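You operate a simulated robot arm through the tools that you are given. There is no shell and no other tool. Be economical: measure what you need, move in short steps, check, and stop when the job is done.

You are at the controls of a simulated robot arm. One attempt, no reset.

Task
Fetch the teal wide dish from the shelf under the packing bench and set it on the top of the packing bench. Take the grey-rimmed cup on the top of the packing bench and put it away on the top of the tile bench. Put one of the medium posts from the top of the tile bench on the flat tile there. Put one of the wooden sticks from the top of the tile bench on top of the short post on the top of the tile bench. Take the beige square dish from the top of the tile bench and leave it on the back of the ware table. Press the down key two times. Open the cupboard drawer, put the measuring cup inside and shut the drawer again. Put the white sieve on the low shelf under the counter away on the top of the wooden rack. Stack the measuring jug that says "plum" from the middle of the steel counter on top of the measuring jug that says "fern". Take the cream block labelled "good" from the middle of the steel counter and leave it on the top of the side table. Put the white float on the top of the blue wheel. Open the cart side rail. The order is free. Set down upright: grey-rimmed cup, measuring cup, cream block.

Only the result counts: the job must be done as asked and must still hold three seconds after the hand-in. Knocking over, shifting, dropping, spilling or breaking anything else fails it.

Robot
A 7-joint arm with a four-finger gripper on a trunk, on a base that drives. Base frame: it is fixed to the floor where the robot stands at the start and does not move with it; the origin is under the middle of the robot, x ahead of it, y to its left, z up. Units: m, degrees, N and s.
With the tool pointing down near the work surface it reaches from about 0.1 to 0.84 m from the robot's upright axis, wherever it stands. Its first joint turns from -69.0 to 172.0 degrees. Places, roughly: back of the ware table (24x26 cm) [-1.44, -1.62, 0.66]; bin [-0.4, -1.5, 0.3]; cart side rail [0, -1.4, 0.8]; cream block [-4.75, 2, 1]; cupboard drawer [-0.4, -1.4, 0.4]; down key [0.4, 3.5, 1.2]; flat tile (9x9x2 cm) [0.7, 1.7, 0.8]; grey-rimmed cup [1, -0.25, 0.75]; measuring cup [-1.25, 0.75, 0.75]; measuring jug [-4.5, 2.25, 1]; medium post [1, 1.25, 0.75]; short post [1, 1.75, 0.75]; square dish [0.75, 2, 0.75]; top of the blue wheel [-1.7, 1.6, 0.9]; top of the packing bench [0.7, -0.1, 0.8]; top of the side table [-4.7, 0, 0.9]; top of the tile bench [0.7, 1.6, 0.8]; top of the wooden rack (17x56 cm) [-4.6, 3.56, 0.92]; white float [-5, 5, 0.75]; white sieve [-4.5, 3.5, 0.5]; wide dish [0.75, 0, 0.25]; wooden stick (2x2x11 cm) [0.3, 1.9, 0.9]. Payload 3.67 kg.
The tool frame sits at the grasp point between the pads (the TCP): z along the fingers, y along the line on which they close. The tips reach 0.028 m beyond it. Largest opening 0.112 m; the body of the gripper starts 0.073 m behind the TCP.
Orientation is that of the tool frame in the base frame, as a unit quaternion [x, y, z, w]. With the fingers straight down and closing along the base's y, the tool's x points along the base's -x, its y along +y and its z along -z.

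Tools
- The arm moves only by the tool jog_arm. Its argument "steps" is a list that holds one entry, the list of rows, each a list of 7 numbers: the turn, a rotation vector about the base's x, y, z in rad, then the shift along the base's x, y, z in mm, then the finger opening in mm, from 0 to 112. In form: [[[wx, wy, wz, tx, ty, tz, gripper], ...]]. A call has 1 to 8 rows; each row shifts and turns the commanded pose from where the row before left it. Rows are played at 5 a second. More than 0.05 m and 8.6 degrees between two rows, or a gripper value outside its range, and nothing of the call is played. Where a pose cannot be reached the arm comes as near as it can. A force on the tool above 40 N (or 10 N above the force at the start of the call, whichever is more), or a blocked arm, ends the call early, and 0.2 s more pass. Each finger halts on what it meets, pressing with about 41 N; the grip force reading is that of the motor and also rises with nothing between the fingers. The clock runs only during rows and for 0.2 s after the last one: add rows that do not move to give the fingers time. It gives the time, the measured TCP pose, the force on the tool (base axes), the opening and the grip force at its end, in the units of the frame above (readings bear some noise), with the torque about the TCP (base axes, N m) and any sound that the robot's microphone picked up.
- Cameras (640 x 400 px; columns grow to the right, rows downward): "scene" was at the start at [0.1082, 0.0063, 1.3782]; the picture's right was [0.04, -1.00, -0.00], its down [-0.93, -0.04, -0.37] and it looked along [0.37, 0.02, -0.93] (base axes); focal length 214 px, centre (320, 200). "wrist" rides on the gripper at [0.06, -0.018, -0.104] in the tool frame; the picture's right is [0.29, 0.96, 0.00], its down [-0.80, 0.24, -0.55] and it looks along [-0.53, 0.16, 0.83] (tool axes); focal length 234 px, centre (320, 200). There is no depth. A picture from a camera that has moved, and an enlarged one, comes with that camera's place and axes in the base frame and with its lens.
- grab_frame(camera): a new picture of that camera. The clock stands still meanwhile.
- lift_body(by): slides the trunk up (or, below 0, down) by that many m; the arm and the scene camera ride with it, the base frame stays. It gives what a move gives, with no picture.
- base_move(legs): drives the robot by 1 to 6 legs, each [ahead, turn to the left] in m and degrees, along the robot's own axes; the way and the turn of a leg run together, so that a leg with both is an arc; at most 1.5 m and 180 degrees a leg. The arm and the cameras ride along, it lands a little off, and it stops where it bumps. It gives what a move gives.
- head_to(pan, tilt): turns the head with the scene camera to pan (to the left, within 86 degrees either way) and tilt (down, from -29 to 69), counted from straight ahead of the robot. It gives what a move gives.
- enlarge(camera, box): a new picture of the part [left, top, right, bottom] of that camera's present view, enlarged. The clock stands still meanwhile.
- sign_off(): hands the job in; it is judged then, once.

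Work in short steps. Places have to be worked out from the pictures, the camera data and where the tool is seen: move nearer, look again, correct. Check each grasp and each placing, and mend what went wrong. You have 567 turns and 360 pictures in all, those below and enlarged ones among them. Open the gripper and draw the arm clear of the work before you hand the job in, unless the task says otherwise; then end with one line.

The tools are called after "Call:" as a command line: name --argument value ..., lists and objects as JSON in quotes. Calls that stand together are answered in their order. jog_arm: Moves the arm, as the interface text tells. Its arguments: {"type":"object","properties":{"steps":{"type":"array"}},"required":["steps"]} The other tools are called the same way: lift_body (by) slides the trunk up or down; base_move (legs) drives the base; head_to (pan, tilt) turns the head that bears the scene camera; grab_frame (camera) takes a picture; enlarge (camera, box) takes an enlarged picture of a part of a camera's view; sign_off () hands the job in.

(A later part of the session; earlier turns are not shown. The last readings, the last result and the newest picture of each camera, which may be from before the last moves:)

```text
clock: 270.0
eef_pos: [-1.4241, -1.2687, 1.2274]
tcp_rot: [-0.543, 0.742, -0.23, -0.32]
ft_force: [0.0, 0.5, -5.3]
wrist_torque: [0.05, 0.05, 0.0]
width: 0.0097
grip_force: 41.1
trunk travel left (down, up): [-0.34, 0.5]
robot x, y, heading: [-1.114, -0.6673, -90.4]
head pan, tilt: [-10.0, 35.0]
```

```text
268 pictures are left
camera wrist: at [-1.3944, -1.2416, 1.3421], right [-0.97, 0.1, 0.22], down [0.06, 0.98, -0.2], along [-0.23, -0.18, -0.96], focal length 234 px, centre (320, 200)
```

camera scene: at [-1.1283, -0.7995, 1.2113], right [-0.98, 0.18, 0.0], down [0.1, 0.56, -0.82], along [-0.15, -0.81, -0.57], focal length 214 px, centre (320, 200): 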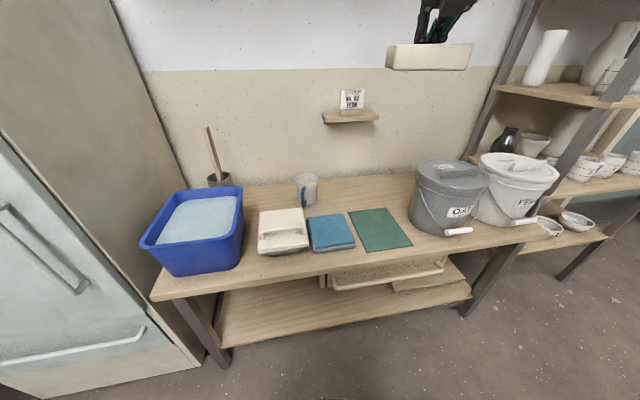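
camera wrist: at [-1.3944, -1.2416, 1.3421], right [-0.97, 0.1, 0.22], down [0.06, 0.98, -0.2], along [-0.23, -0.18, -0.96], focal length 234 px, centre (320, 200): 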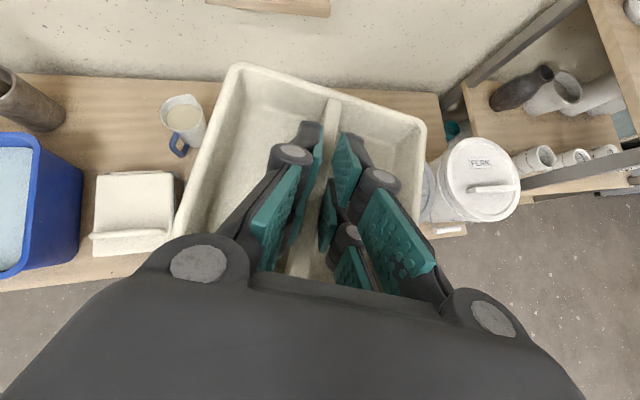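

The spot at (-1.44,-1.62) is free; a soap shelf at z≈0.98 juts from the wall, so I lower first, then slide in beneath it.

Call:
lift_body --by -0.34

Call:
jog_arm --steps '[[[0, 0, 0, -5, -40, -20, 0], [0, 0, 0, -5, -40, -20, 0], [0, 0, 0, -5, -40, -20, 0], [0, 0, 0, 0, -40, -20, 0], [0, 0, 0, 0, -45, -10, 0]]]'

Call:
grab_frame --camera "wrist"

Call:
grab_frame --camera "scene"

```text
clock: 273.4
eef_pos: [-1.424, -1.2695, 0.8883]
tcp_rot: [-0.542, 0.742, -0.229, -0.321]
ft_force: [0.5, 0.4, -4.8]
wrist_torque: [0.03, -0.03, 0.03]
width: 0.0103
grip_force: 41.2
trunk travel left (down, up): [0.0, 0.84]
robot x, y, heading: [-1.1128, -0.6668, -90.2]
head pan, tilt: [-10.0, 35.0]
```

```text
clock: 274.6
eef_pos: [-1.4385, -1.4742, 0.7977]
tcp_rot: [-0.542, 0.742, -0.23, -0.32]
ft_force: [-0.9, -0.1, -3.9]
wrist_torque: [0.04, -0.04, 0.02]
width: 0.0099
grip_force: 41.0
trunk travel left (down, up): [0.0, 0.84]
robot x, y, heading: [-1.1113, -0.6623, -90.4]
head pan, tilt: [-10.0, 35.0]
```

```text
267 pictures are left
camera wrist: at [-1.4099, -1.4464, 0.9118], right [-0.97, 0.1, 0.21], down [0.06, 0.98, -0.2], along [-0.23, -0.18, -0.96], focal length 234 px, centre (320, 200)
```

wrist: 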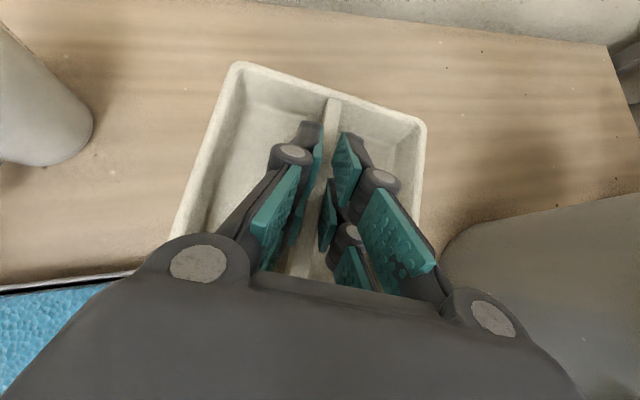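

```text
266 pictures are left
camera scene: at [-1.1284, -0.7992, 0.8712], right [-0.98, 0.18, 0.0], down [0.1, 0.56, -0.82], along [-0.15, -0.81, -0.57], focal length 214 px, centre (320, 200)
```

scene: 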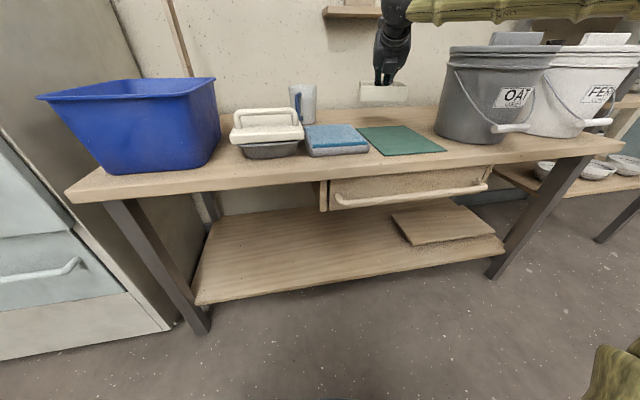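

Clear. Slide 145 mm further back and lower to z≈0.72, then touch down.

Call:
jog_arm --steps '[[[0, 0, 0, 0, -45, -10, 0], [0, 0, 0, 0, -45, -20, 0], [0, 0, 0, 0, -45, -20, 0], [0, 0, 0, 0, -10, -20, 0], [0, 0, 0, 0, 0, -8, 0]]]'

Call:
jog_arm --steps '[[[0, 0, 0, 0, 0, -4, 0], [0, 0, 0, 0, 0, -3, 0]]]'

```text
clock: 275.8
eef_pos: [-1.4378, -1.6194, 0.7199]
tcp_rot: [-0.543, 0.741, -0.23, -0.321]
ft_force: [0.3, 0.2, -4.4]
wrist_torque: [0.03, -0.01, -0.02]
width: 0.0099
grip_force: 40.9
trunk travel left (down, up): [0.0, 0.84]
robot x, y, heading: [-1.1159, -0.668, -90.4]
head pan, tilt: [-10.0, 35.0]
```

```text
clock: 276.4
eef_pos: [-1.4377, -1.6201, 0.7123]
tcp_rot: [-0.542, 0.742, -0.23, -0.32]
ft_force: [0.7, 0.2, -5.8]
wrist_torque: [0.01, -0.03, 0.03]
width: 0.0101
grip_force: 41.2
trunk travel left (down, up): [0.0, 0.84]
robot x, y, heading: [-1.1144, -0.6628, -90.1]
head pan, tilt: [-10.0, 35.0]
```

Call:
jog_arm --steps '[[[0, 0, 0, 0, 0, -3, 0], [0, 0, 0, 0, 0, -3, 0], [0, 0, 0, 0, 0, 0, 0]]]'

```text
clock: 277.1
eef_pos: [-1.4382, -1.6194, 0.709]
tcp_rot: [-0.541, 0.742, -0.231, -0.322]
ft_force: [-2.7, -5.9, 10.1]
wrist_torque: [-1.36, 0.26, -0.14]
width: 0.0097
grip_force: 41.1
trunk travel left (down, up): [0.0, 0.84]
robot x, y, heading: [-1.1154, -0.6663, -90.4]
head pan, tilt: [-10.0, 35.0]
```

Contact. Release and withdraw.

Call:
jog_arm --steps '[[[0, 0, 0, 0, 0, 1, 14], [0, 0, 0, 0, 0, 0, 25], [0, 0, 0, 0, 0, 0, 45], [0, 0, 0, 0, 0, 0, 45], [0, 0, 0, 0, 5, 20, 45], [0, 0, 0, 0, 20, 30, 45], [0, 0, 0, 0, 30, 30, 45], [0, 0, 0, 0, 40, 20, 45]]]'

Call:
grab_frame --camera "wrist"

```text
clock: 278.9
eef_pos: [-1.4382, -1.5245, 0.8072]
tcp_rot: [-0.542, 0.742, -0.229, -0.322]
ft_force: [0.1, -0.8, -0.3]
wrist_torque: [-0.01, 0.05, -0.04]
width: 0.0451
grip_force: 0.0
trunk travel left (down, up): [0.0, 0.84]
robot x, y, heading: [-1.1099, -0.6671, -90.4]
head pan, tilt: [-10.0, 35.0]
```

```text
265 pictures are left
camera wrist: at [-1.409, -1.4968, 0.9215], right [-0.97, 0.1, 0.22], down [0.06, 0.98, -0.19], along [-0.23, -0.18, -0.96], focal length 234 px, centre (320, 200)
```

wrist: 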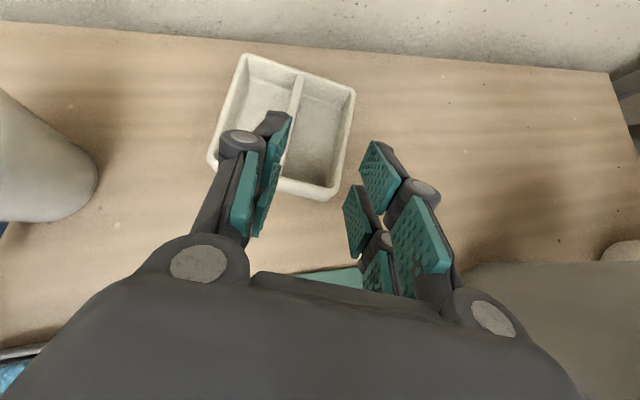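

Dish is in place at ≈(-1.436,-1.629). Raise, retract, and move over to look at the cupboard drawer and cart.

Call:
lift_body --by 0.4

Call:
jog_arm --steps '[[[0, 0, 0, 0, 45, 0, 45], [0, 0, 0, 0, 45, 0, 45], [0, 0, 0, 0, 45, 0, 45], [0, 0, 0, 0, 45, 0, 45], [0, 0, 0, 0, 45, 0, 45], [0, 0, 0, 0, 45, 0, 45]]]'

Call:
base_move --legs '[[-0.25, 0], [0, 90], [0.85, 0], [0, -90]]'

Call:
head_to --pan 0 --tilt 25

Call:
grab_frame --camera "scene"

```text
clock: 282.8
eef_pos: [-1.4382, -1.5246, 1.2069]
tcp_rot: [-0.543, 0.742, -0.229, -0.32]
ft_force: [0.5, 0.0, 0.6]
wrist_torque: [0.01, -0.01, 0.0]
width: 0.0453
grip_force: 0.0
trunk travel left (down, up): [-0.4, 0.44]
robot x, y, heading: [-1.1139, -0.6662, -90.2]
head pan, tilt: [-10.0, 35.0]
```

```text
clock: 284.2
eef_pos: [-1.4399, -1.2526, 1.2096]
tcp_rot: [-0.542, 0.741, -0.23, -0.321]
ft_force: [0.7, -0.6, -0.3]
wrist_torque: [0.0, -0.01, -0.06]
width: 0.0452
grip_force: 0.0
trunk travel left (down, up): [-0.4, 0.44]
robot x, y, heading: [-1.1105, -0.6649, -90.5]
head pan, tilt: [-10.0, 35.0]
```

```text
clock: 297.7
eef_pos: [-0.604, -1.0054, 1.2082]
tcp_rot: [-0.54, 0.743, -0.229, -0.321]
ft_force: [0.8, -0.5, 0.2]
wrist_torque: [-0.02, -0.02, -0.01]
width: 0.0448
grip_force: 0.0
trunk travel left (down, up): [-0.4, 0.44]
robot x, y, heading: [-0.2761, -0.4199, -90.6]
head pan, tilt: [-10.0, 35.0]
```

```text
clock: 298.4
eef_pos: [-0.6015, -1.0045, 1.2073]
tcp_rot: [-0.54, 0.743, -0.229, -0.322]
ft_force: [0.4, 0.0, 0.0]
wrist_torque: [-0.01, 0.01, 0.01]
width: 0.045
grip_force: 0.2
trunk travel left (down, up): [-0.4, 0.44]
robot x, y, heading: [-0.2736, -0.4185, -90.7]
head pan, tilt: [0.0, 25.0]
```

```text
264 pictures are left
camera scene: at [-0.273, -0.5569, 1.2871], right [-1.0, 0.01, 0.0], down [0.01, 0.42, -0.91], along [-0.01, -0.91, -0.42], focal length 214 px, centre (320, 200)
```

scene: 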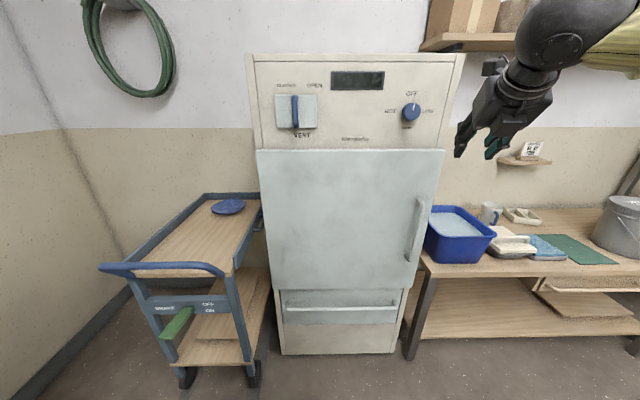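

Zoom on the cart's rails and the drawer.

Call:
enlarge --camera "scene" --box '[90, 180, 290, 305]'

Call:
enlarge --camera "scene" --box '[260, 270, 420, 370]'

```text
3.20 times, centred on (190, 242) of scene
camera zoom: at [-0.273, -0.5569, 1.2871], right [-1.0, 0.01, 0.0], down [0.01, 0.42, -0.91], along [-0.01, -0.91, -0.42], focal length 686 px, centre (736, 64)
```

zoom: 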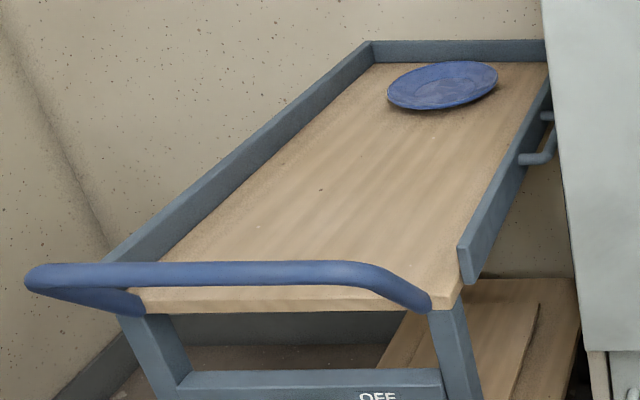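

```text
4.00 times, centred on (340, 320) of scene
camera zoom: at [-0.273, -0.5569, 1.2871], right [-1.0, 0.01, 0.0], down [0.01, 0.42, -0.91], along [-0.01, -0.91, -0.42], focal length 858 px, centre (240, -280)
```

zoom: 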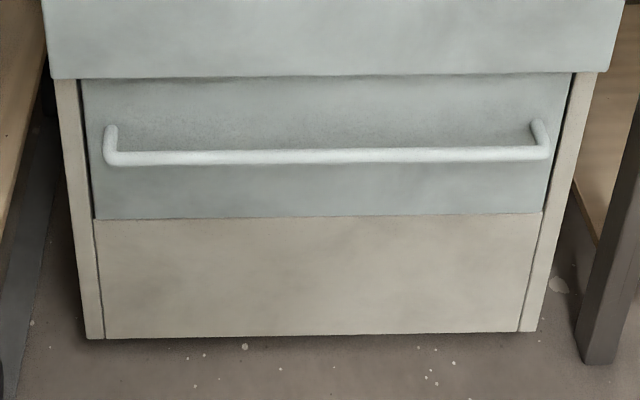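

The right rail of the cart (x≈-0.01, y -1.1..-1.5) has an outward handle toward the cupboard. Turn left 45° to view it with the wrist camera.

Call:
base_move --legs '[[0, 40]]'

Call:
grab_frame --camera "wrist"

Call:
head_to --pan -20 --tilt 35

Call:
grab_frame --camera "scene"

```text
clock: 300.7
eef_pos: [-0.1435, -1.0789, 1.2081]
tcp_rot: [0.763, -0.511, 0.326, 0.222]
ft_force: [1.5, -0.1, -0.9]
wrist_torque: [0.01, 0.02, -0.01]
width: 0.0449
grip_force: 0.0
trunk travel left (down, up): [-0.4, 0.44]
robot x, y, heading: [-0.2724, -0.4117, -50.4]
head pan, tilt: [0.0, 25.0]
```

```text
261 pictures are left
camera wrist: at [-0.1384, -1.0391, 1.3223], right [-0.81, -0.54, 0.22], down [-0.58, 0.79, -0.2], along [-0.06, -0.28, -0.96], focal length 234 px, centre (320, 200)
```

wrist: 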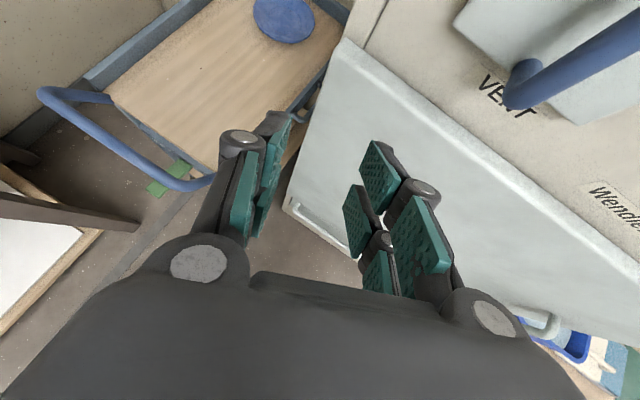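

```text
clock: 301.6
eef_pos: [-0.1448, -1.0794, 1.2079]
tcp_rot: [0.763, -0.511, 0.326, 0.222]
ft_force: [-0.2, 0.4, -1.2]
wrist_torque: [-0.01, 0.01, 0.0]
width: 0.045
grip_force: 0.0
trunk travel left (down, up): [-0.4, 0.44]
robot x, y, heading: [-0.2717, -0.4199, -50.3]
head pan, tilt: [-20.0, 35.0]
```

```text
260 pictures are left
camera scene: at [-0.2096, -0.5367, 1.2714], right [-0.94, -0.34, 0.0], down [-0.19, 0.54, -0.82], along [0.28, -0.77, -0.57], focal length 214 px, centre (320, 200)
```

scene: 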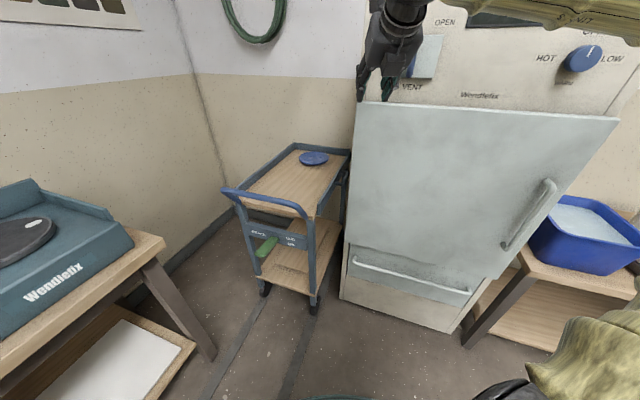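

Call:
enlarge --camera "scene" --box '[270, 130, 366, 190]'

Call:
enlarge --camera "wrist" --box '[180, 20, 372, 140]'

```text
6.67 times, centred on (318, 160) of scene
camera zoom: at [-0.2096, -0.5367, 1.2714], right [-0.94, -0.34, 0.0], down [-0.19, 0.54, -0.82], along [0.28, -0.77, -0.57], focal length 1430 px, centre (333, 467)
```

zoom: 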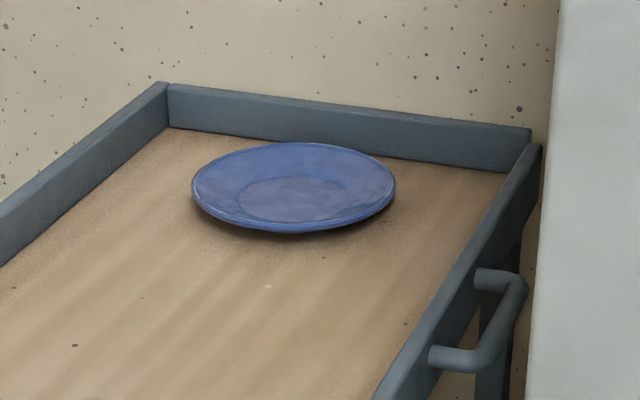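

```text
3.33 times, centred on (276, 80) of wrist
camera zoom: at [-0.1385, -1.0391, 1.3224], right [-0.81, -0.54, 0.22], down [-0.58, 0.79, -0.2], along [-0.06, -0.28, -0.96], focal length 781 px, centre (467, 600)
```

zoom: 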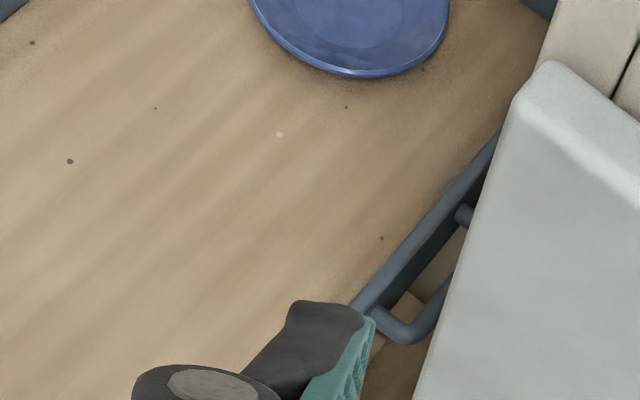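

The rail most likely drops outward. I'll close the fingers, steepen the tool, and move above the deck just inside the rail for a closer look.

Call:
jog_arm --steps '[[[0.134, 0.054, 0, 35, -25, -20, 0], [0.134, 0.054, 0, 35, -25, -20, 0], [0.134, 0.054, 0, 35, -25, -20, 0], [0, 0, 0, 35, -25, -20, 0], [0, 0, 0, 35, -25, -20, 0], [0, 0, 0, 20, -15, -20, 0]]]'

Call:
grab_frame --camera "wrist"

Call:
enlarge --camera "scene" --box '[230, 90, 390, 190]'

```text
clock: 302.9
eef_pos: [0.0512, -1.2198, 1.0876]
tcp_rot: [0.816, -0.547, 0.155, 0.106]
ft_force: [0.3, 0.3, -0.3]
wrist_torque: [0.04, 0.02, -0.01]
width: 0.0002
grip_force: 35.9
trunk travel left (down, up): [-0.4, 0.44]
robot x, y, heading: [-0.2724, -0.4124, -50.6]
head pan, tilt: [-20.0, 35.0]
```

```text
257 pictures are left
camera wrist: at [0.0762, -1.2275, 1.2051], right [-0.78, -0.61, 0.11], down [-0.58, 0.78, 0.22], along [-0.22, 0.11, -0.97], focal length 234 px, centre (320, 200)
```

wrist: 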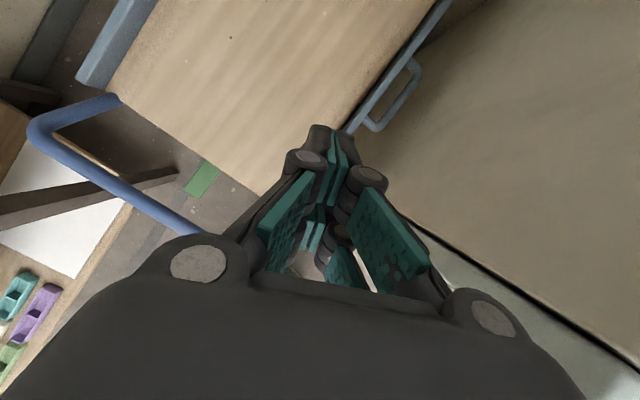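

```text
4.00 times, centred on (310, 140) of scene
camera zoom: at [-0.2091, -0.5372, 1.2713], right [-0.94, -0.34, 0.0], down [-0.19, 0.54, -0.82], along [0.28, -0.77, -0.57], focal length 858 px, centre (360, 440)
```

zoom: 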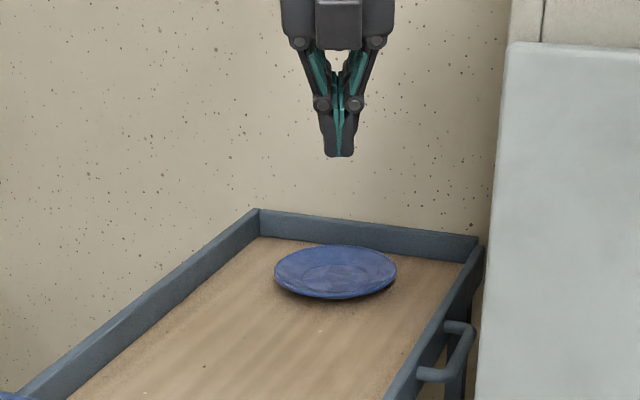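

Rail top is at x≈0.02, z≈0.80; handle bar ≈4 cm outside at y -1.31..-1.43. Move to (0.065,-1.32) and lower to just inside the rail.

Call:
jog_arm --steps '[[[0, 0, 0, 8, -40, 0, 0], [0, 0, 0, 8, -40, 0, 0], [0, 0, 0, 0, -20, 0, 0]]]'

Call:
lift_body --by -0.22

Call:
grab_frame --camera "wrist"

Call:
enlarge --camera "scene" --box '[230, 60, 390, 160]'

```text
clock: 303.8
eef_pos: [0.0664, -1.3206, 1.0865]
tcp_rot: [0.816, -0.546, 0.154, 0.107]
ft_force: [-0.6, 0.3, -0.4]
wrist_torque: [0.04, -0.01, 0.01]
width: 0.0
grip_force: 35.5
trunk travel left (down, up): [-0.4, 0.44]
robot x, y, heading: [-0.27, -0.419, -50.3]
head pan, tilt: [-20.0, 35.0]
```

```text
clock: 306.1
eef_pos: [0.0752, -1.3047, 0.8828]
tcp_rot: [0.818, -0.541, 0.159, 0.113]
ft_force: [0.5, 0.3, 0.6]
wrist_torque: [-0.01, 0.0, -0.01]
width: 0.0
grip_force: 35.2
trunk travel left (down, up): [-0.18, 0.66]
robot x, y, heading: [-0.2728, -0.4161, -50.2]
head pan, tilt: [-20.0, 35.0]
```

```text
255 pictures are left
camera wrist: at [0.1001, -1.3102, 1.0017], right [-0.78, -0.62, 0.12], down [-0.59, 0.78, 0.21], along [-0.22, 0.09, -0.97], focal length 234 px, centre (320, 200)
```

wrist: 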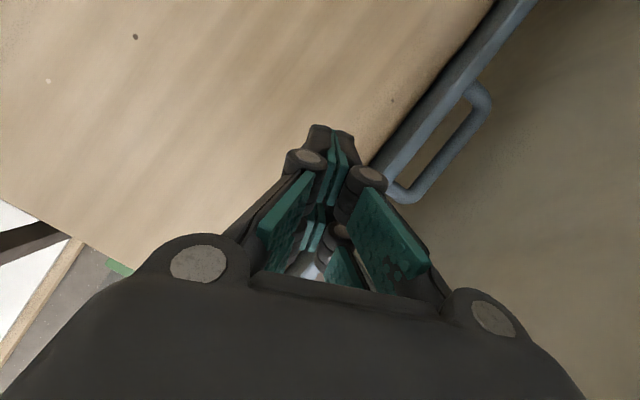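

```text
4.00 times, centred on (310, 110) of scene
camera zoom: at [-0.1976, -0.5176, 1.054], right [-0.94, -0.34, 0.02], down [-0.2, 0.52, -0.83], along [0.27, -0.78, -0.56], focal length 858 px, centre (360, 560)
```

zoom: 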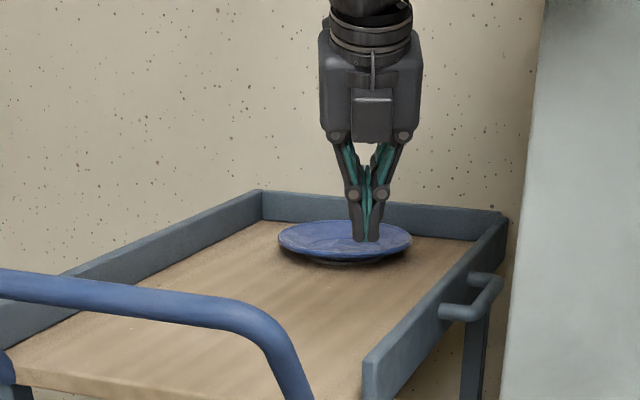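

The camera axes tilted slightly, so something is pressing. Look around before moving further.

Call:
grab_frame --camera "scene"

Call:
head_to --pan -60 --tilt 45

Call:
grab_frame --camera "scene"

```text
253 pictures are left
camera scene: at [-0.1976, -0.5176, 1.054], right [-0.94, -0.34, 0.02], down [-0.2, 0.52, -0.83], along [0.27, -0.78, -0.56], focal length 214 px, centre (320, 200)
```

scene: 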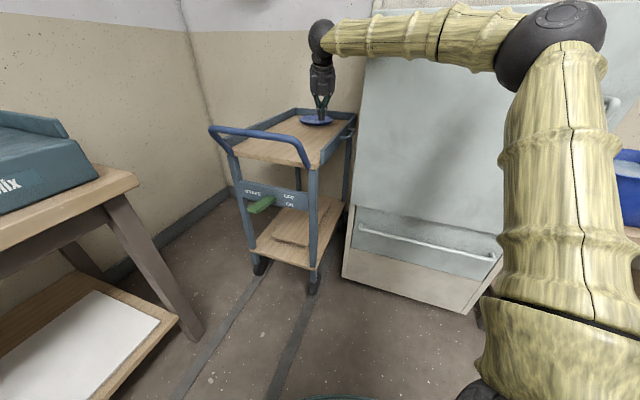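

```text
clock: 307.1
eef_pos: [0.0741, -1.3061, 0.8831]
tcp_rot: [0.816, -0.543, 0.16, 0.114]
ft_force: [-1.0, 0.3, -0.5]
wrist_torque: [0.05, 0.02, 0.02]
width: 0.0
grip_force: 35.1
trunk travel left (down, up): [-0.18, 0.66]
robot x, y, heading: [-0.2745, -0.4145, -50.2]
head pan, tilt: [-60.0, 45.0]
```

```text
252 pictures are left
camera scene: at [-0.2502, -0.5073, 1.0407], right [-0.94, 0.34, 0.01], down [0.23, 0.65, -0.73], along [-0.25, -0.68, -0.69], focal length 214 px, centre (320, 200)
```

scene: 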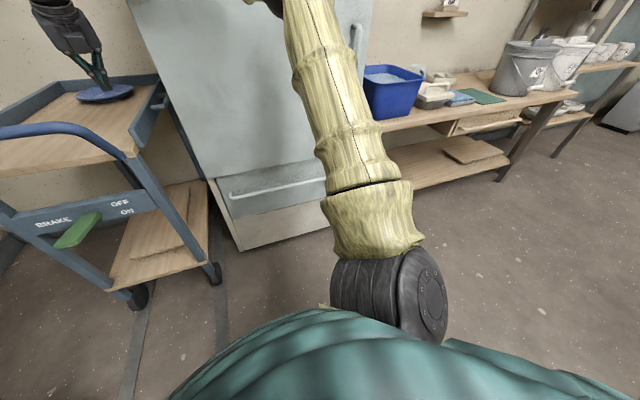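

The forearm near the cupboard's door edge seems to be pressing. Raise again, retreat to y≈-1.17 (still along the rail), and lower there.

Call:
lift_body --by 0.22

Call:
jog_arm --steps '[[[0, 0, 0, 0, 40, 0, 0], [0, 0, 0, 0, 40, 0, 0], [0, 0, 0, 0, 40, 0, 0], [0, 0, 0, 0, 30, 0, 0]]]'

Call:
head_to --pan -10 --tilt 35

Call:
lift_body --by -0.2

Call:
grab_frame --camera "scene"

Call:
grab_frame --camera "wrist"

```text
clock: 309.5
eef_pos: [0.068, -1.3209, 1.0866]
tcp_rot: [0.816, -0.547, 0.155, 0.107]
ft_force: [0.1, 0.6, 0.1]
wrist_torque: [0.0, 0.0, -0.01]
width: 0.0001
grip_force: 35.9
trunk travel left (down, up): [-0.4, 0.44]
robot x, y, heading: [-0.2687, -0.4168, -50.2]
head pan, tilt: [-60.0, 45.0]
```

```text
clock: 310.5
eef_pos: [0.0677, -1.1688, 1.0881]
tcp_rot: [0.816, -0.547, 0.155, 0.106]
ft_force: [-1.0, 0.6, 0.5]
wrist_torque: [-0.02, -0.02, 0.02]
width: 0.0
grip_force: 36.5
trunk travel left (down, up): [-0.4, 0.44]
robot x, y, heading: [-0.2701, -0.4143, -50.6]
head pan, tilt: [-60.0, 45.0]
```

```text
clock: 311.7
eef_pos: [0.069, -1.1703, 1.0868]
tcp_rot: [0.816, -0.547, 0.155, 0.105]
ft_force: [0.2, -0.6, -0.6]
wrist_torque: [-0.02, -0.01, 0.0]
width: 0.0002
grip_force: 35.4
trunk travel left (down, up): [-0.4, 0.44]
robot x, y, heading: [-0.2692, -0.4173, -50.5]
head pan, tilt: [-10.0, 35.0]
```

```text
clock: 313.8
eef_pos: [0.0673, -1.1699, 0.8866]
tcp_rot: [0.816, -0.547, 0.156, 0.107]
ft_force: [0.0, -0.3, 0.0]
wrist_torque: [0.03, -0.01, 0.01]
width: 0.0
grip_force: 36.3
trunk travel left (down, up): [-0.2, 0.64]
robot x, y, heading: [-0.271, -0.4161, -50.2]
head pan, tilt: [-10.0, 35.0]
```

```text
251 pictures are left
camera scene: at [-0.1935, -0.5295, 1.0714], right [-0.87, -0.5, 0.0], down [-0.28, 0.5, -0.82], along [0.41, -0.71, -0.57], focal length 214 px, centre (320, 200)
```

scene: 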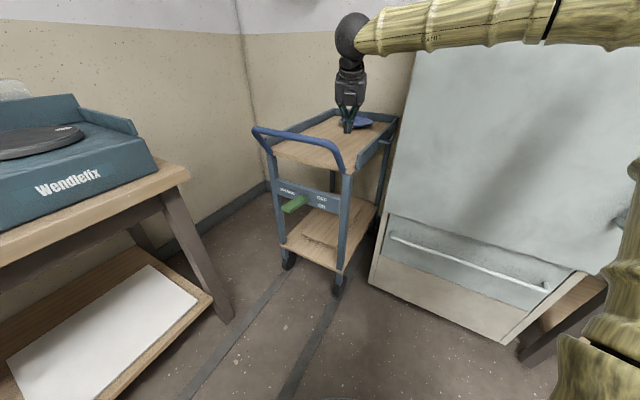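

```text
250 pictures are left
camera wrist: at [0.0927, -1.1773, 1.0049], right [-0.78, -0.61, 0.11], down [-0.58, 0.78, 0.22], along [-0.22, 0.11, -0.97], focal length 234 px, centre (320, 200)
```

wrist: 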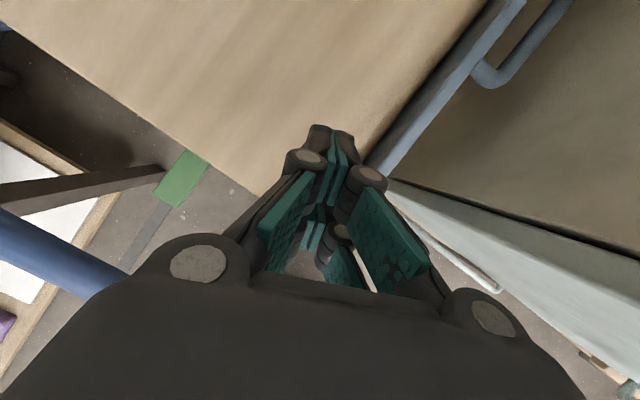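

No pressing now. Shift to y≈-1.215, lower carefully, then push outward (-x).

Call:
jog_arm --steps '[[[0, 0, 0, 0, -45, 0, 0], [0, 0, 0, 0, 0, -25, 0], [0, 0, 0, 0, 0, -25, 0], [0, 0, 0, 0, 0, -15, 0]]]'

Call:
grab_frame --camera "wrist"

Call:
enlarge --camera "scene" --box '[300, 60, 428, 140]'

```text
clock: 314.8
eef_pos: [0.0684, -1.2159, 0.8221]
tcp_rot: [0.815, -0.547, 0.155, 0.106]
ft_force: [0.1, -0.5, -0.7]
wrist_torque: [-0.01, 0.0, 0.03]
width: 0.0
grip_force: 36.1
trunk travel left (down, up): [-0.2, 0.64]
robot x, y, heading: [-0.2716, -0.4159, -50.3]
head pan, tilt: [-10.0, 35.0]
```

```text
249 pictures are left
camera wrist: at [0.0927, -1.2231, 0.9397], right [-0.78, -0.61, 0.11], down [-0.58, 0.78, 0.22], along [-0.22, 0.11, -0.97], focal length 234 px, centre (320, 200)
```

wrist: 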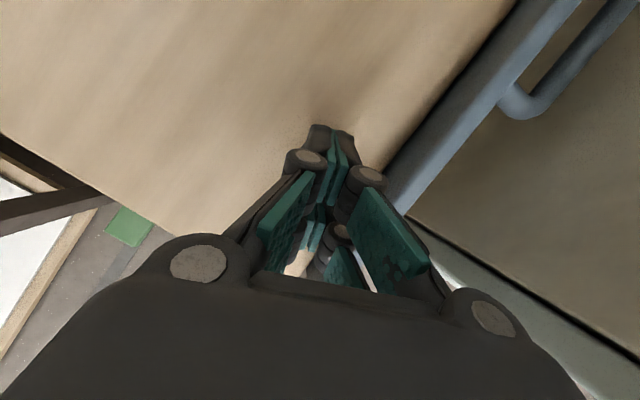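

```text
5.00 times, centred on (364, 100) of scene
camera zoom: at [-0.1935, -0.5299, 1.0713], right [-0.87, -0.49, 0.0], down [-0.28, 0.5, -0.82], along [0.41, -0.71, -0.57], focal length 1072 px, centre (100, 700)
```

zoom: 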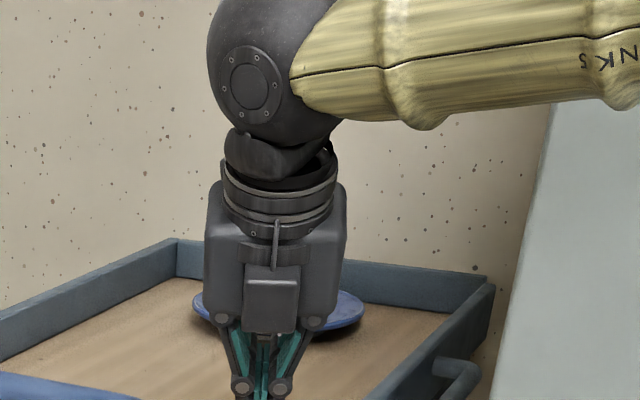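

Lower 15 mm more, then push -x in small steps monitoring the force.

Call:
jog_arm --steps '[[[0, 0, 0, 0, 0, -8, 0], [0, 0, 0, 0, 0, -7, 0], [0, 0, 0, 0, 0, 0, 0]]]'

Call:
jog_arm --steps '[[[0, 0, 0, -10, 0, 0, 0], [0, 0, 0, -10, 0, 0, 0], [0, 0, 0, -8, 0, 0, 0], [0, 0, 0, -6, 0, 0, 0], [0, 0, 0, -6, 0, 0, 0]]]'

```text
clock: 315.6
eef_pos: [0.0673, -1.2141, 0.8069]
tcp_rot: [0.816, -0.547, 0.155, 0.105]
ft_force: [-0.1, -0.5, -0.3]
wrist_torque: [0.0, 0.02, -0.01]
width: 0.0
grip_force: 36.1
trunk travel left (down, up): [-0.2, 0.64]
robot x, y, heading: [-0.2698, -0.4184, -50.2]
head pan, tilt: [-10.0, 35.0]
```

```text
clock: 316.8
eef_pos: [0.0271, -1.2156, 0.8064]
tcp_rot: [0.816, -0.547, 0.154, 0.106]
ft_force: [1.7, 0.3, 1.3]
wrist_torque: [0.08, -0.03, -0.02]
width: 0.0001
grip_force: 36.1
trunk travel left (down, up): [-0.2, 0.64]
robot x, y, heading: [-0.2686, -0.4161, -50.4]
head pan, tilt: [-10.0, 35.0]
```

Call:
jog_arm --steps '[[[0, 0, 0, -6, 0, 0, 0], [0, 0, 0, -6, 0, 0, 0], [0, 0, 0, -6, 0, 0, 0]]]'

Call:
grab_frame --camera "wrist"

```text
clock: 317.6
eef_pos: [0.0083, -1.2137, 0.8063]
tcp_rot: [0.816, -0.547, 0.154, 0.107]
ft_force: [-0.5, 0.1, 0.0]
wrist_torque: [0.04, 0.0, 0.02]
width: 0.0
grip_force: 35.6
trunk travel left (down, up): [-0.2, 0.64]
robot x, y, heading: [-0.2725, -0.4168, -50.6]
head pan, tilt: [-10.0, 35.0]
```

```text
247 pictures are left
camera wrist: at [0.0344, -1.2225, 0.9241], right [-0.78, -0.61, 0.11], down [-0.58, 0.78, 0.22], along [-0.22, 0.11, -0.97], focal length 234 px, centre (320, 200)
```

wrist: 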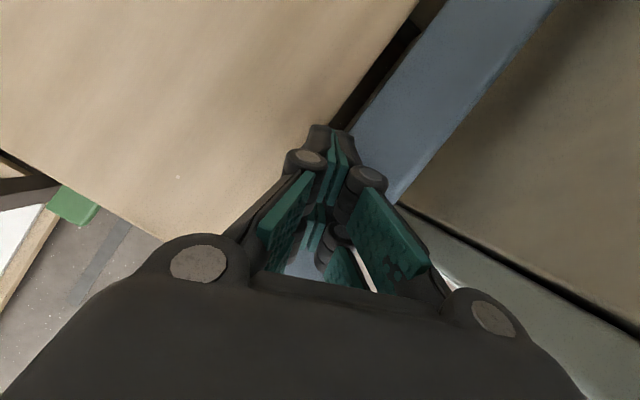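

The rail is folding outward with little resistance. Continue pushing outward and down.

Call:
jog_arm --steps '[[[0, 0, 0, -8, 0, 0, 0], [0, 0, 0, -8, 0, 0, 0], [0, 0, 0, -8, 0, -3, 0], [0, 0, 0, -8, 0, -5, 0]]]'

Call:
grab_frame --camera "wrist"

Call:
enlarge --camera "scene" --box '[300, 80, 460, 180]'

```text
clock: 318.6
eef_pos: [-0.022, -1.2131, 0.7986]
tcp_rot: [0.816, -0.547, 0.155, 0.106]
ft_force: [0.2, 1.4, 0.0]
wrist_torque: [0.02, 0.01, 0.05]
width: 0.0
grip_force: 36.0
trunk travel left (down, up): [-0.2, 0.64]
robot x, y, heading: [-0.2696, -0.4198, -50.2]
head pan, tilt: [-10.0, 35.0]
```

```text
246 pictures are left
camera wrist: at [0.0023, -1.2226, 0.9165], right [-0.78, -0.61, 0.11], down [-0.58, 0.78, 0.22], along [-0.22, 0.11, -0.97], focal length 234 px, centre (320, 200)
```

wrist: 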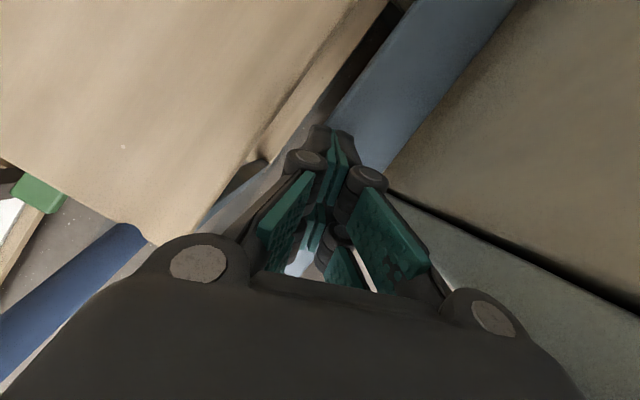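

```text
4.00 times, centred on (380, 130) of scene
camera zoom: at [-0.1935, -0.5297, 1.0713], right [-0.87, -0.5, 0.0], down [-0.28, 0.5, -0.82], along [0.41, -0.71, -0.57], focal length 858 px, centre (80, 480)
```

zoom: 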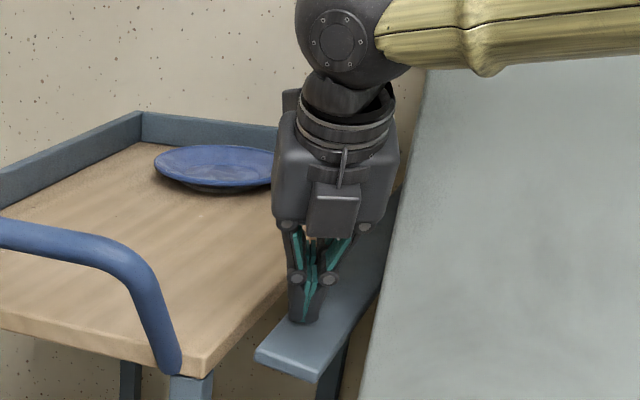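

Rail is nearly flat now. Press down to its stop.

Call:
jog_arm --steps '[[[0, 0, 0, 0, 0, -10, 0], [0, 0, 0, 0, 0, -10, 0], [0, 0, 0, 0, 0, -10, 0], [0, 0, 0, 0, 0, -10, 0]]]'

Call:
enlarge --camera "scene" --box '[300, 80, 460, 180]'

```text
clock: 319.2
eef_pos: [-0.0229, -1.2149, 0.7926]
tcp_rot: [0.814, -0.546, 0.163, 0.108]
ft_force: [-6.2, 2.3, 20.3]
wrist_torque: [0.37, 0.21, 0.08]
width: 0.0
grip_force: 35.8
trunk travel left (down, up): [-0.2, 0.64]
robot x, y, heading: [-0.2675, -0.4189, -50.5]
head pan, tilt: [-10.0, 35.0]
stopped in row 2: the force on the tool passed its limit at 48 N (the readings are from after the stop); the commanded pose is now the measured one
```

```text
4.00 times, centred on (380, 130) of scene
camera zoom: at [-0.1946, -0.5281, 1.0718], right [-0.87, -0.49, 0.0], down [-0.28, 0.5, -0.82], along [0.41, -0.71, -0.57], focal length 858 px, centre (80, 480)
```

zoom: 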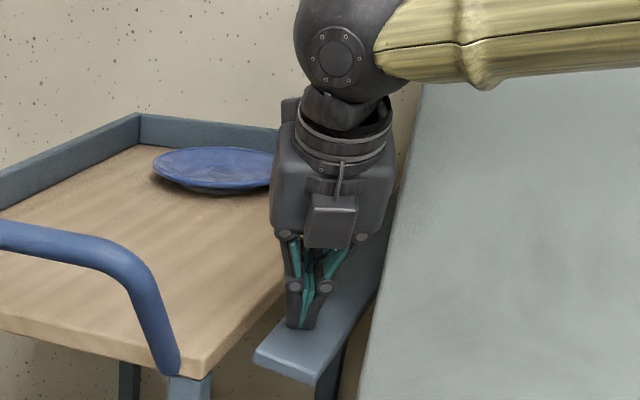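

It reached a stop. Raise the hand and check that the rail stays.

Call:
jog_arm --steps '[[[0, 0, 0, 0, 0, 20, 0], [0, 0, 0, 0, 20, 40, 0], [0, 0, 0, 0, 30, 40, 0], [0, 0, 0, 0, 30, 40, 0]]]'

Call:
enlarge --camera "scene" --box '[300, 80, 460, 180]'

Call:
grab_frame --camera "wrist"

```text
clock: 320.2
eef_pos: [-0.0246, -1.1356, 0.9295]
tcp_rot: [0.815, -0.547, 0.16, 0.107]
ft_force: [0.3, -0.6, 0.4]
wrist_torque: [0.03, -0.01, 0.01]
width: 0.0
grip_force: 35.6
trunk travel left (down, up): [-0.2, 0.64]
robot x, y, heading: [-0.2698, -0.4148, -50.3]
head pan, tilt: [-10.0, 35.0]
```

```text
4.00 times, centred on (380, 130) of scene
camera zoom: at [-0.1936, -0.5296, 1.0713], right [-0.87, -0.49, 0.0], down [-0.28, 0.5, -0.82], along [0.41, -0.71, -0.57], focal length 858 px, centre (80, 480)
```

zoom: 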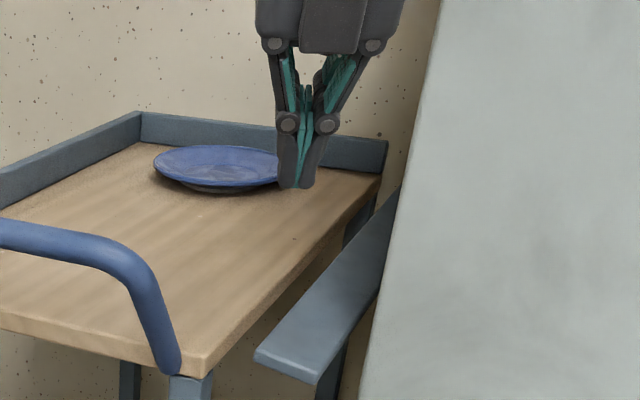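

```text
242 pictures are left
camera wrist: at [0.0007, -1.1428, 1.0474], right [-0.79, -0.61, 0.11], down [-0.58, 0.79, 0.21], along [-0.22, 0.1, -0.97], focal length 234 px, centre (320, 200)
```

wrist: 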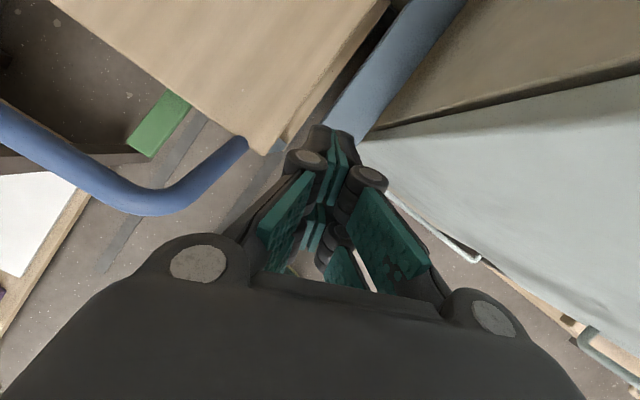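

Rail is open and stays flat. Now the drawer: raise, reposition the base to about (-0.04,-0.2) facing -y.

Call:
lift_body --by 0.35

Call:
base_move --legs '[[-0.3, 0], [0, 50], [0.42, 0], [0, -90]]'

Call:
grab_frame --camera "scene"

```text
clock: 323.6
eef_pos: [-0.0229, -1.1356, 1.2788]
tcp_rot: [0.814, -0.548, 0.16, 0.108]
ft_force: [0.2, -0.9, 0.4]
wrist_torque: [0.01, 0.0, -0.02]
width: 0.0
grip_force: 35.8
trunk travel left (down, up): [-0.55, 0.29]
robot x, y, heading: [-0.2694, -0.4166, -50.4]
head pan, tilt: [-10.0, 35.0]
```

```text
clock: 334.0
eef_pos: [-0.3011, -0.8985, 1.278]
tcp_rot: [-0.582, 0.79, -0.114, -0.155]
ft_force: [0.4, -0.1, 0.1]
wrist_torque: [-0.04, 0.02, -0.02]
width: 0.0
grip_force: 35.9
trunk travel left (down, up): [-0.55, 0.29]
robot x, y, heading: [-0.0321, -0.1898, -89.9]
head pan, tilt: [-10.0, 35.0]
```

```text
241 pictures are left
camera scene: at [-0.048, -0.3207, 1.4214], right [-0.99, 0.17, 0.0], down [0.1, 0.57, -0.82], along [-0.14, -0.81, -0.57], focal length 214 px, centre (320, 200)
```

scene: 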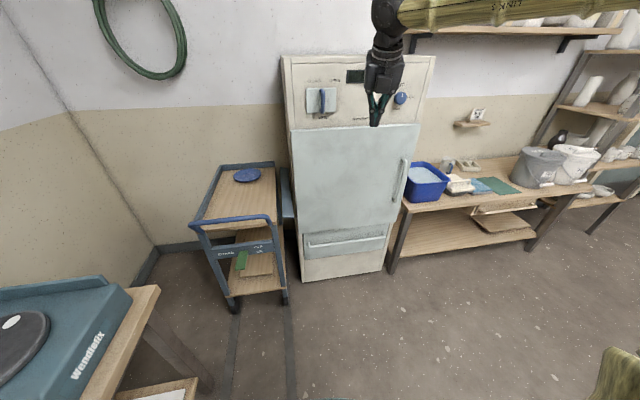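

Now reorient the tool: yaw to face -y, tilt to ~70°, then roll -90° so the fingers close vertically around the horizontal handle bar.

Call:
jog_arm --steps '[[[0, 0, 0.148, 0, 0, 0, 60], [0, 0, 0.148, 0, 0, 0, 60], [-0.139, 0, 0, 0, 0, 0, 60], [-0.139, 0, 0, 0, 0, 0, 60], [-0.139, 0, 0, 0, 0, 0, 60], [-0.139, 0, 0, 0, 0, 0, 60], [-0.139, 0, 0, 0, 0, 0, 60], [-0.139, 0, 0, 0, 0, 0, 60]]]'

Call:
jog_arm --steps '[[[0, 0.134, 0.049, 0, 0, 0, 60], [0, 0.134, 0.049, 0, 0, 0, 60], [0, 0.134, 0.049, 0, 0, 0, 60], [0, 0.134, 0.049, 0, 0, 0, 60], [0, 0.134, 0.049, 0, 0, 0, 60], [0, 0.134, 0.049, 0, 0, 0, 60], [0, 0.134, 0.049, 0, 0, 0, 60], [0, 0.134, 0.049, 0, 0, 0, 60]]]'

Call:
jog_arm --steps '[[[0, 0.134, 0.049, 0, 0, 0, 60], [0, 0.134, 0.049, 0, 0, 0, 60], [0, 0.134, 0.049, 0, 0, 0, 60]]]'

Call:
lift_body --by -0.4

Call:
lift_body --by -0.15

```text
clock: 335.8
eef_pos: [-0.2998, -0.898, 1.2799]
tcp_rot: [-0.578, 0.58, -0.407, -0.404]
ft_force: [0.0, -0.3, -0.2]
wrist_torque: [0.0, -0.02, 0.02]
width: 0.0599
grip_force: 0.0
trunk travel left (down, up): [-0.55, 0.29]
robot x, y, heading: [-0.0319, -0.1854, -89.7]
head pan, tilt: [-10.0, 35.0]
```

```text
clock: 337.6
eef_pos: [-0.3003, -0.8987, 1.2791]
tcp_rot: [0.8, -0.176, 0.123, 0.561]
ft_force: [-0.5, 0.7, -0.2]
wrist_torque: [0.01, -0.04, -0.01]
width: 0.0601
grip_force: 0.1
trunk travel left (down, up): [-0.55, 0.29]
robot x, y, heading: [-0.0344, -0.1851, -90.0]
head pan, tilt: [-10.0, 35.0]
```

```text
clock: 338.4
eef_pos: [-0.3005, -0.8979, 1.2784]
tcp_rot: [0.819, 0.0, 0.001, 0.573]
ft_force: [0.6, 0.0, 0.1]
wrist_torque: [0.01, 0.02, -0.02]
width: 0.0604
grip_force: 0.1
trunk travel left (down, up): [-0.55, 0.29]
robot x, y, heading: [-0.0366, -0.189, -89.8]
head pan, tilt: [-10.0, 35.0]
```

```text
clock: 342.2
eef_pos: [-0.2996, -0.8979, 0.8788]
tcp_rot: [0.819, -0.001, 0.002, 0.574]
ft_force: [0.3, 1.1, 0.4]
wrist_torque: [-0.02, -0.01, 0.01]
width: 0.0599
grip_force: 0.1
trunk travel left (down, up): [-0.15, 0.69]
robot x, y, heading: [-0.0317, -0.1882, -89.6]
head pan, tilt: [-10.0, 35.0]
```

```text
clock: 343.9
eef_pos: [-0.2999, -0.8992, 0.7285]
tcp_rot: [0.82, -0.002, 0.002, 0.573]
ft_force: [-0.3, 0.3, -0.1]
wrist_torque: [-0.02, -0.03, -0.02]
width: 0.0595
grip_force: 0.1
trunk travel left (down, up): [0.0, 0.84]
robot x, y, heading: [-0.0363, -0.1848, -89.7]
head pan, tilt: [-10.0, 35.0]
```

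Orientation is right. Lower to z≈0.45 and centre at x≈-0.37, then look.

Call:
jog_arm --steps '[[[0, 0, 0, -12, 0, -45, 60], [0, 0, 0, -12, 0, -45, 60], [0, 0, 0, -12, 0, -45, 60], [0, 0, 0, -12, 0, -45, 60], [0, 0, 0, -12, 0, -45, 60], [0, 0, 0, -12, 0, -45, 60]]]'

Call:
grab_frame --camera "wrist"

Call:
grab_frame --camera "scene"

```text
clock: 345.3
eef_pos: [-0.3711, -0.8988, 0.4591]
tcp_rot: [0.819, -0.002, 0.002, 0.574]
ft_force: [-0.1, -0.6, -0.1]
wrist_torque: [0.08, 0.04, 0.0]
width: 0.0598
grip_force: 0.0
trunk travel left (down, up): [0.0, 0.84]
robot x, y, heading: [-0.0396, -0.1868, -89.9]
head pan, tilt: [-10.0, 35.0]
```

```text
240 pictures are left
camera wrist: at [-0.3107, -0.7937, 0.4771], right [0.28, -0.33, 0.9], down [-0.8, 0.44, 0.41], along [-0.53, -0.84, -0.14], focal length 234 px, centre (320, 200)
```

wrist: 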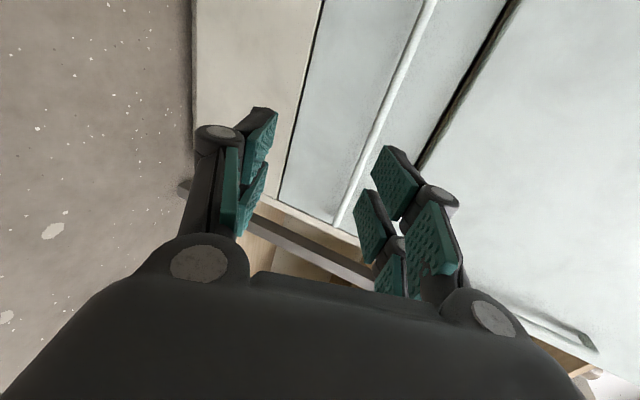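

```text
239 pictures are left
camera scene: at [-0.0474, -0.3207, 0.8714], right [-0.99, 0.17, 0.0], down [0.1, 0.57, -0.82], along [-0.14, -0.81, -0.57], focal length 214 px, centre (320, 200)
```

scene: 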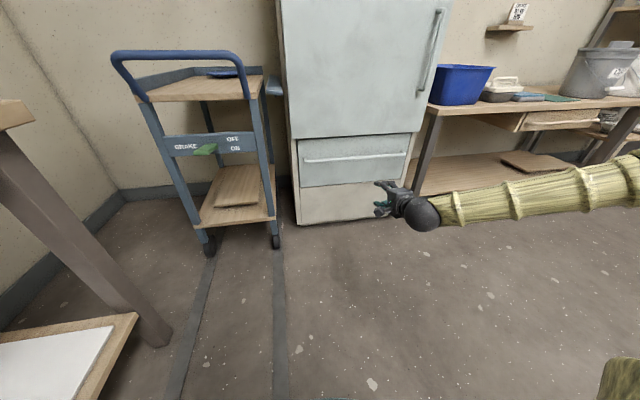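

Handle bar at y≈-1.228, z≈0.458. Drive 0.22 m forward and look again.

Call:
base_move --legs '[[0.22, 0]]'

Call:
grab_frame --camera "wrist"

```text
clock: 347.0
eef_pos: [-0.3712, -1.1201, 0.4597]
tcp_rot: [0.819, -0.001, 0.003, 0.573]
ft_force: [-0.7, 0.0, -0.4]
wrist_torque: [0.01, -0.02, 0.0]
width: 0.0601
grip_force: 0.1
trunk travel left (down, up): [0.0, 0.84]
robot x, y, heading: [-0.0313, -0.4057, -90.1]
head pan, tilt: [-10.0, 35.0]
```

```text
238 pictures are left
camera wrist: at [-0.3098, -1.0147, 0.4772], right [0.28, -0.33, 0.9], down [-0.8, 0.44, 0.41], along [-0.53, -0.84, -0.14], focal length 234 px, centre (320, 200)
```

wrist: 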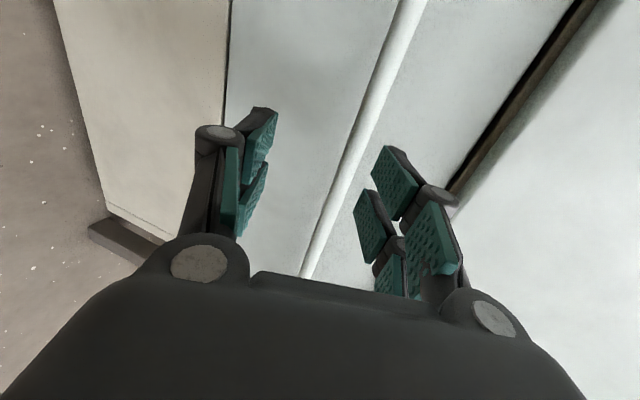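

Bar z≈0.453–0.458. Advance 93 mm and close.

Call:
jog_arm --steps '[[[0, 0, 0, 0, -40, 0, 60], [0, 0, 0, 0, -35, 0, 60], [0, 0, 0, 0, -18, 0, 60], [0, 0, 0, 0, 0, 0, 35], [0, 0, 0, 0, 0, 0, 15], [0, 0, 0, 0, 0, 0, 0], [0, 0, 0, 0, 0, 0, 0]]]'

Call:
grab_frame --camera "wrist"

```text
clock: 348.6
eef_pos: [-0.3697, -1.212, 0.456]
tcp_rot: [0.82, -0.001, 0.003, 0.573]
ft_force: [5.8, -1.2, -15.4]
wrist_torque: [-0.31, 1.63, -0.26]
width: 0.0157
grip_force: 44.8
trunk travel left (down, up): [0.0, 0.84]
robot x, y, heading: [-0.0334, -0.4078, -89.6]
head pan, tilt: [-10.0, 35.0]
```

```text
237 pictures are left
camera wrist: at [-0.3091, -1.1077, 0.4755], right [0.28, -0.33, 0.9], down [-0.8, 0.44, 0.41], along [-0.53, -0.84, -0.14], focal length 234 px, centre (320, 200)
```

wrist: 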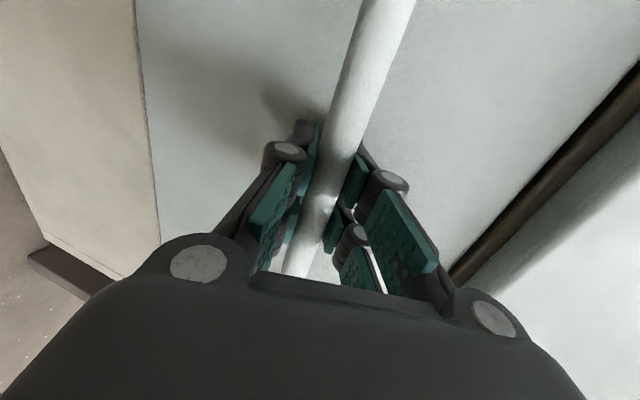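

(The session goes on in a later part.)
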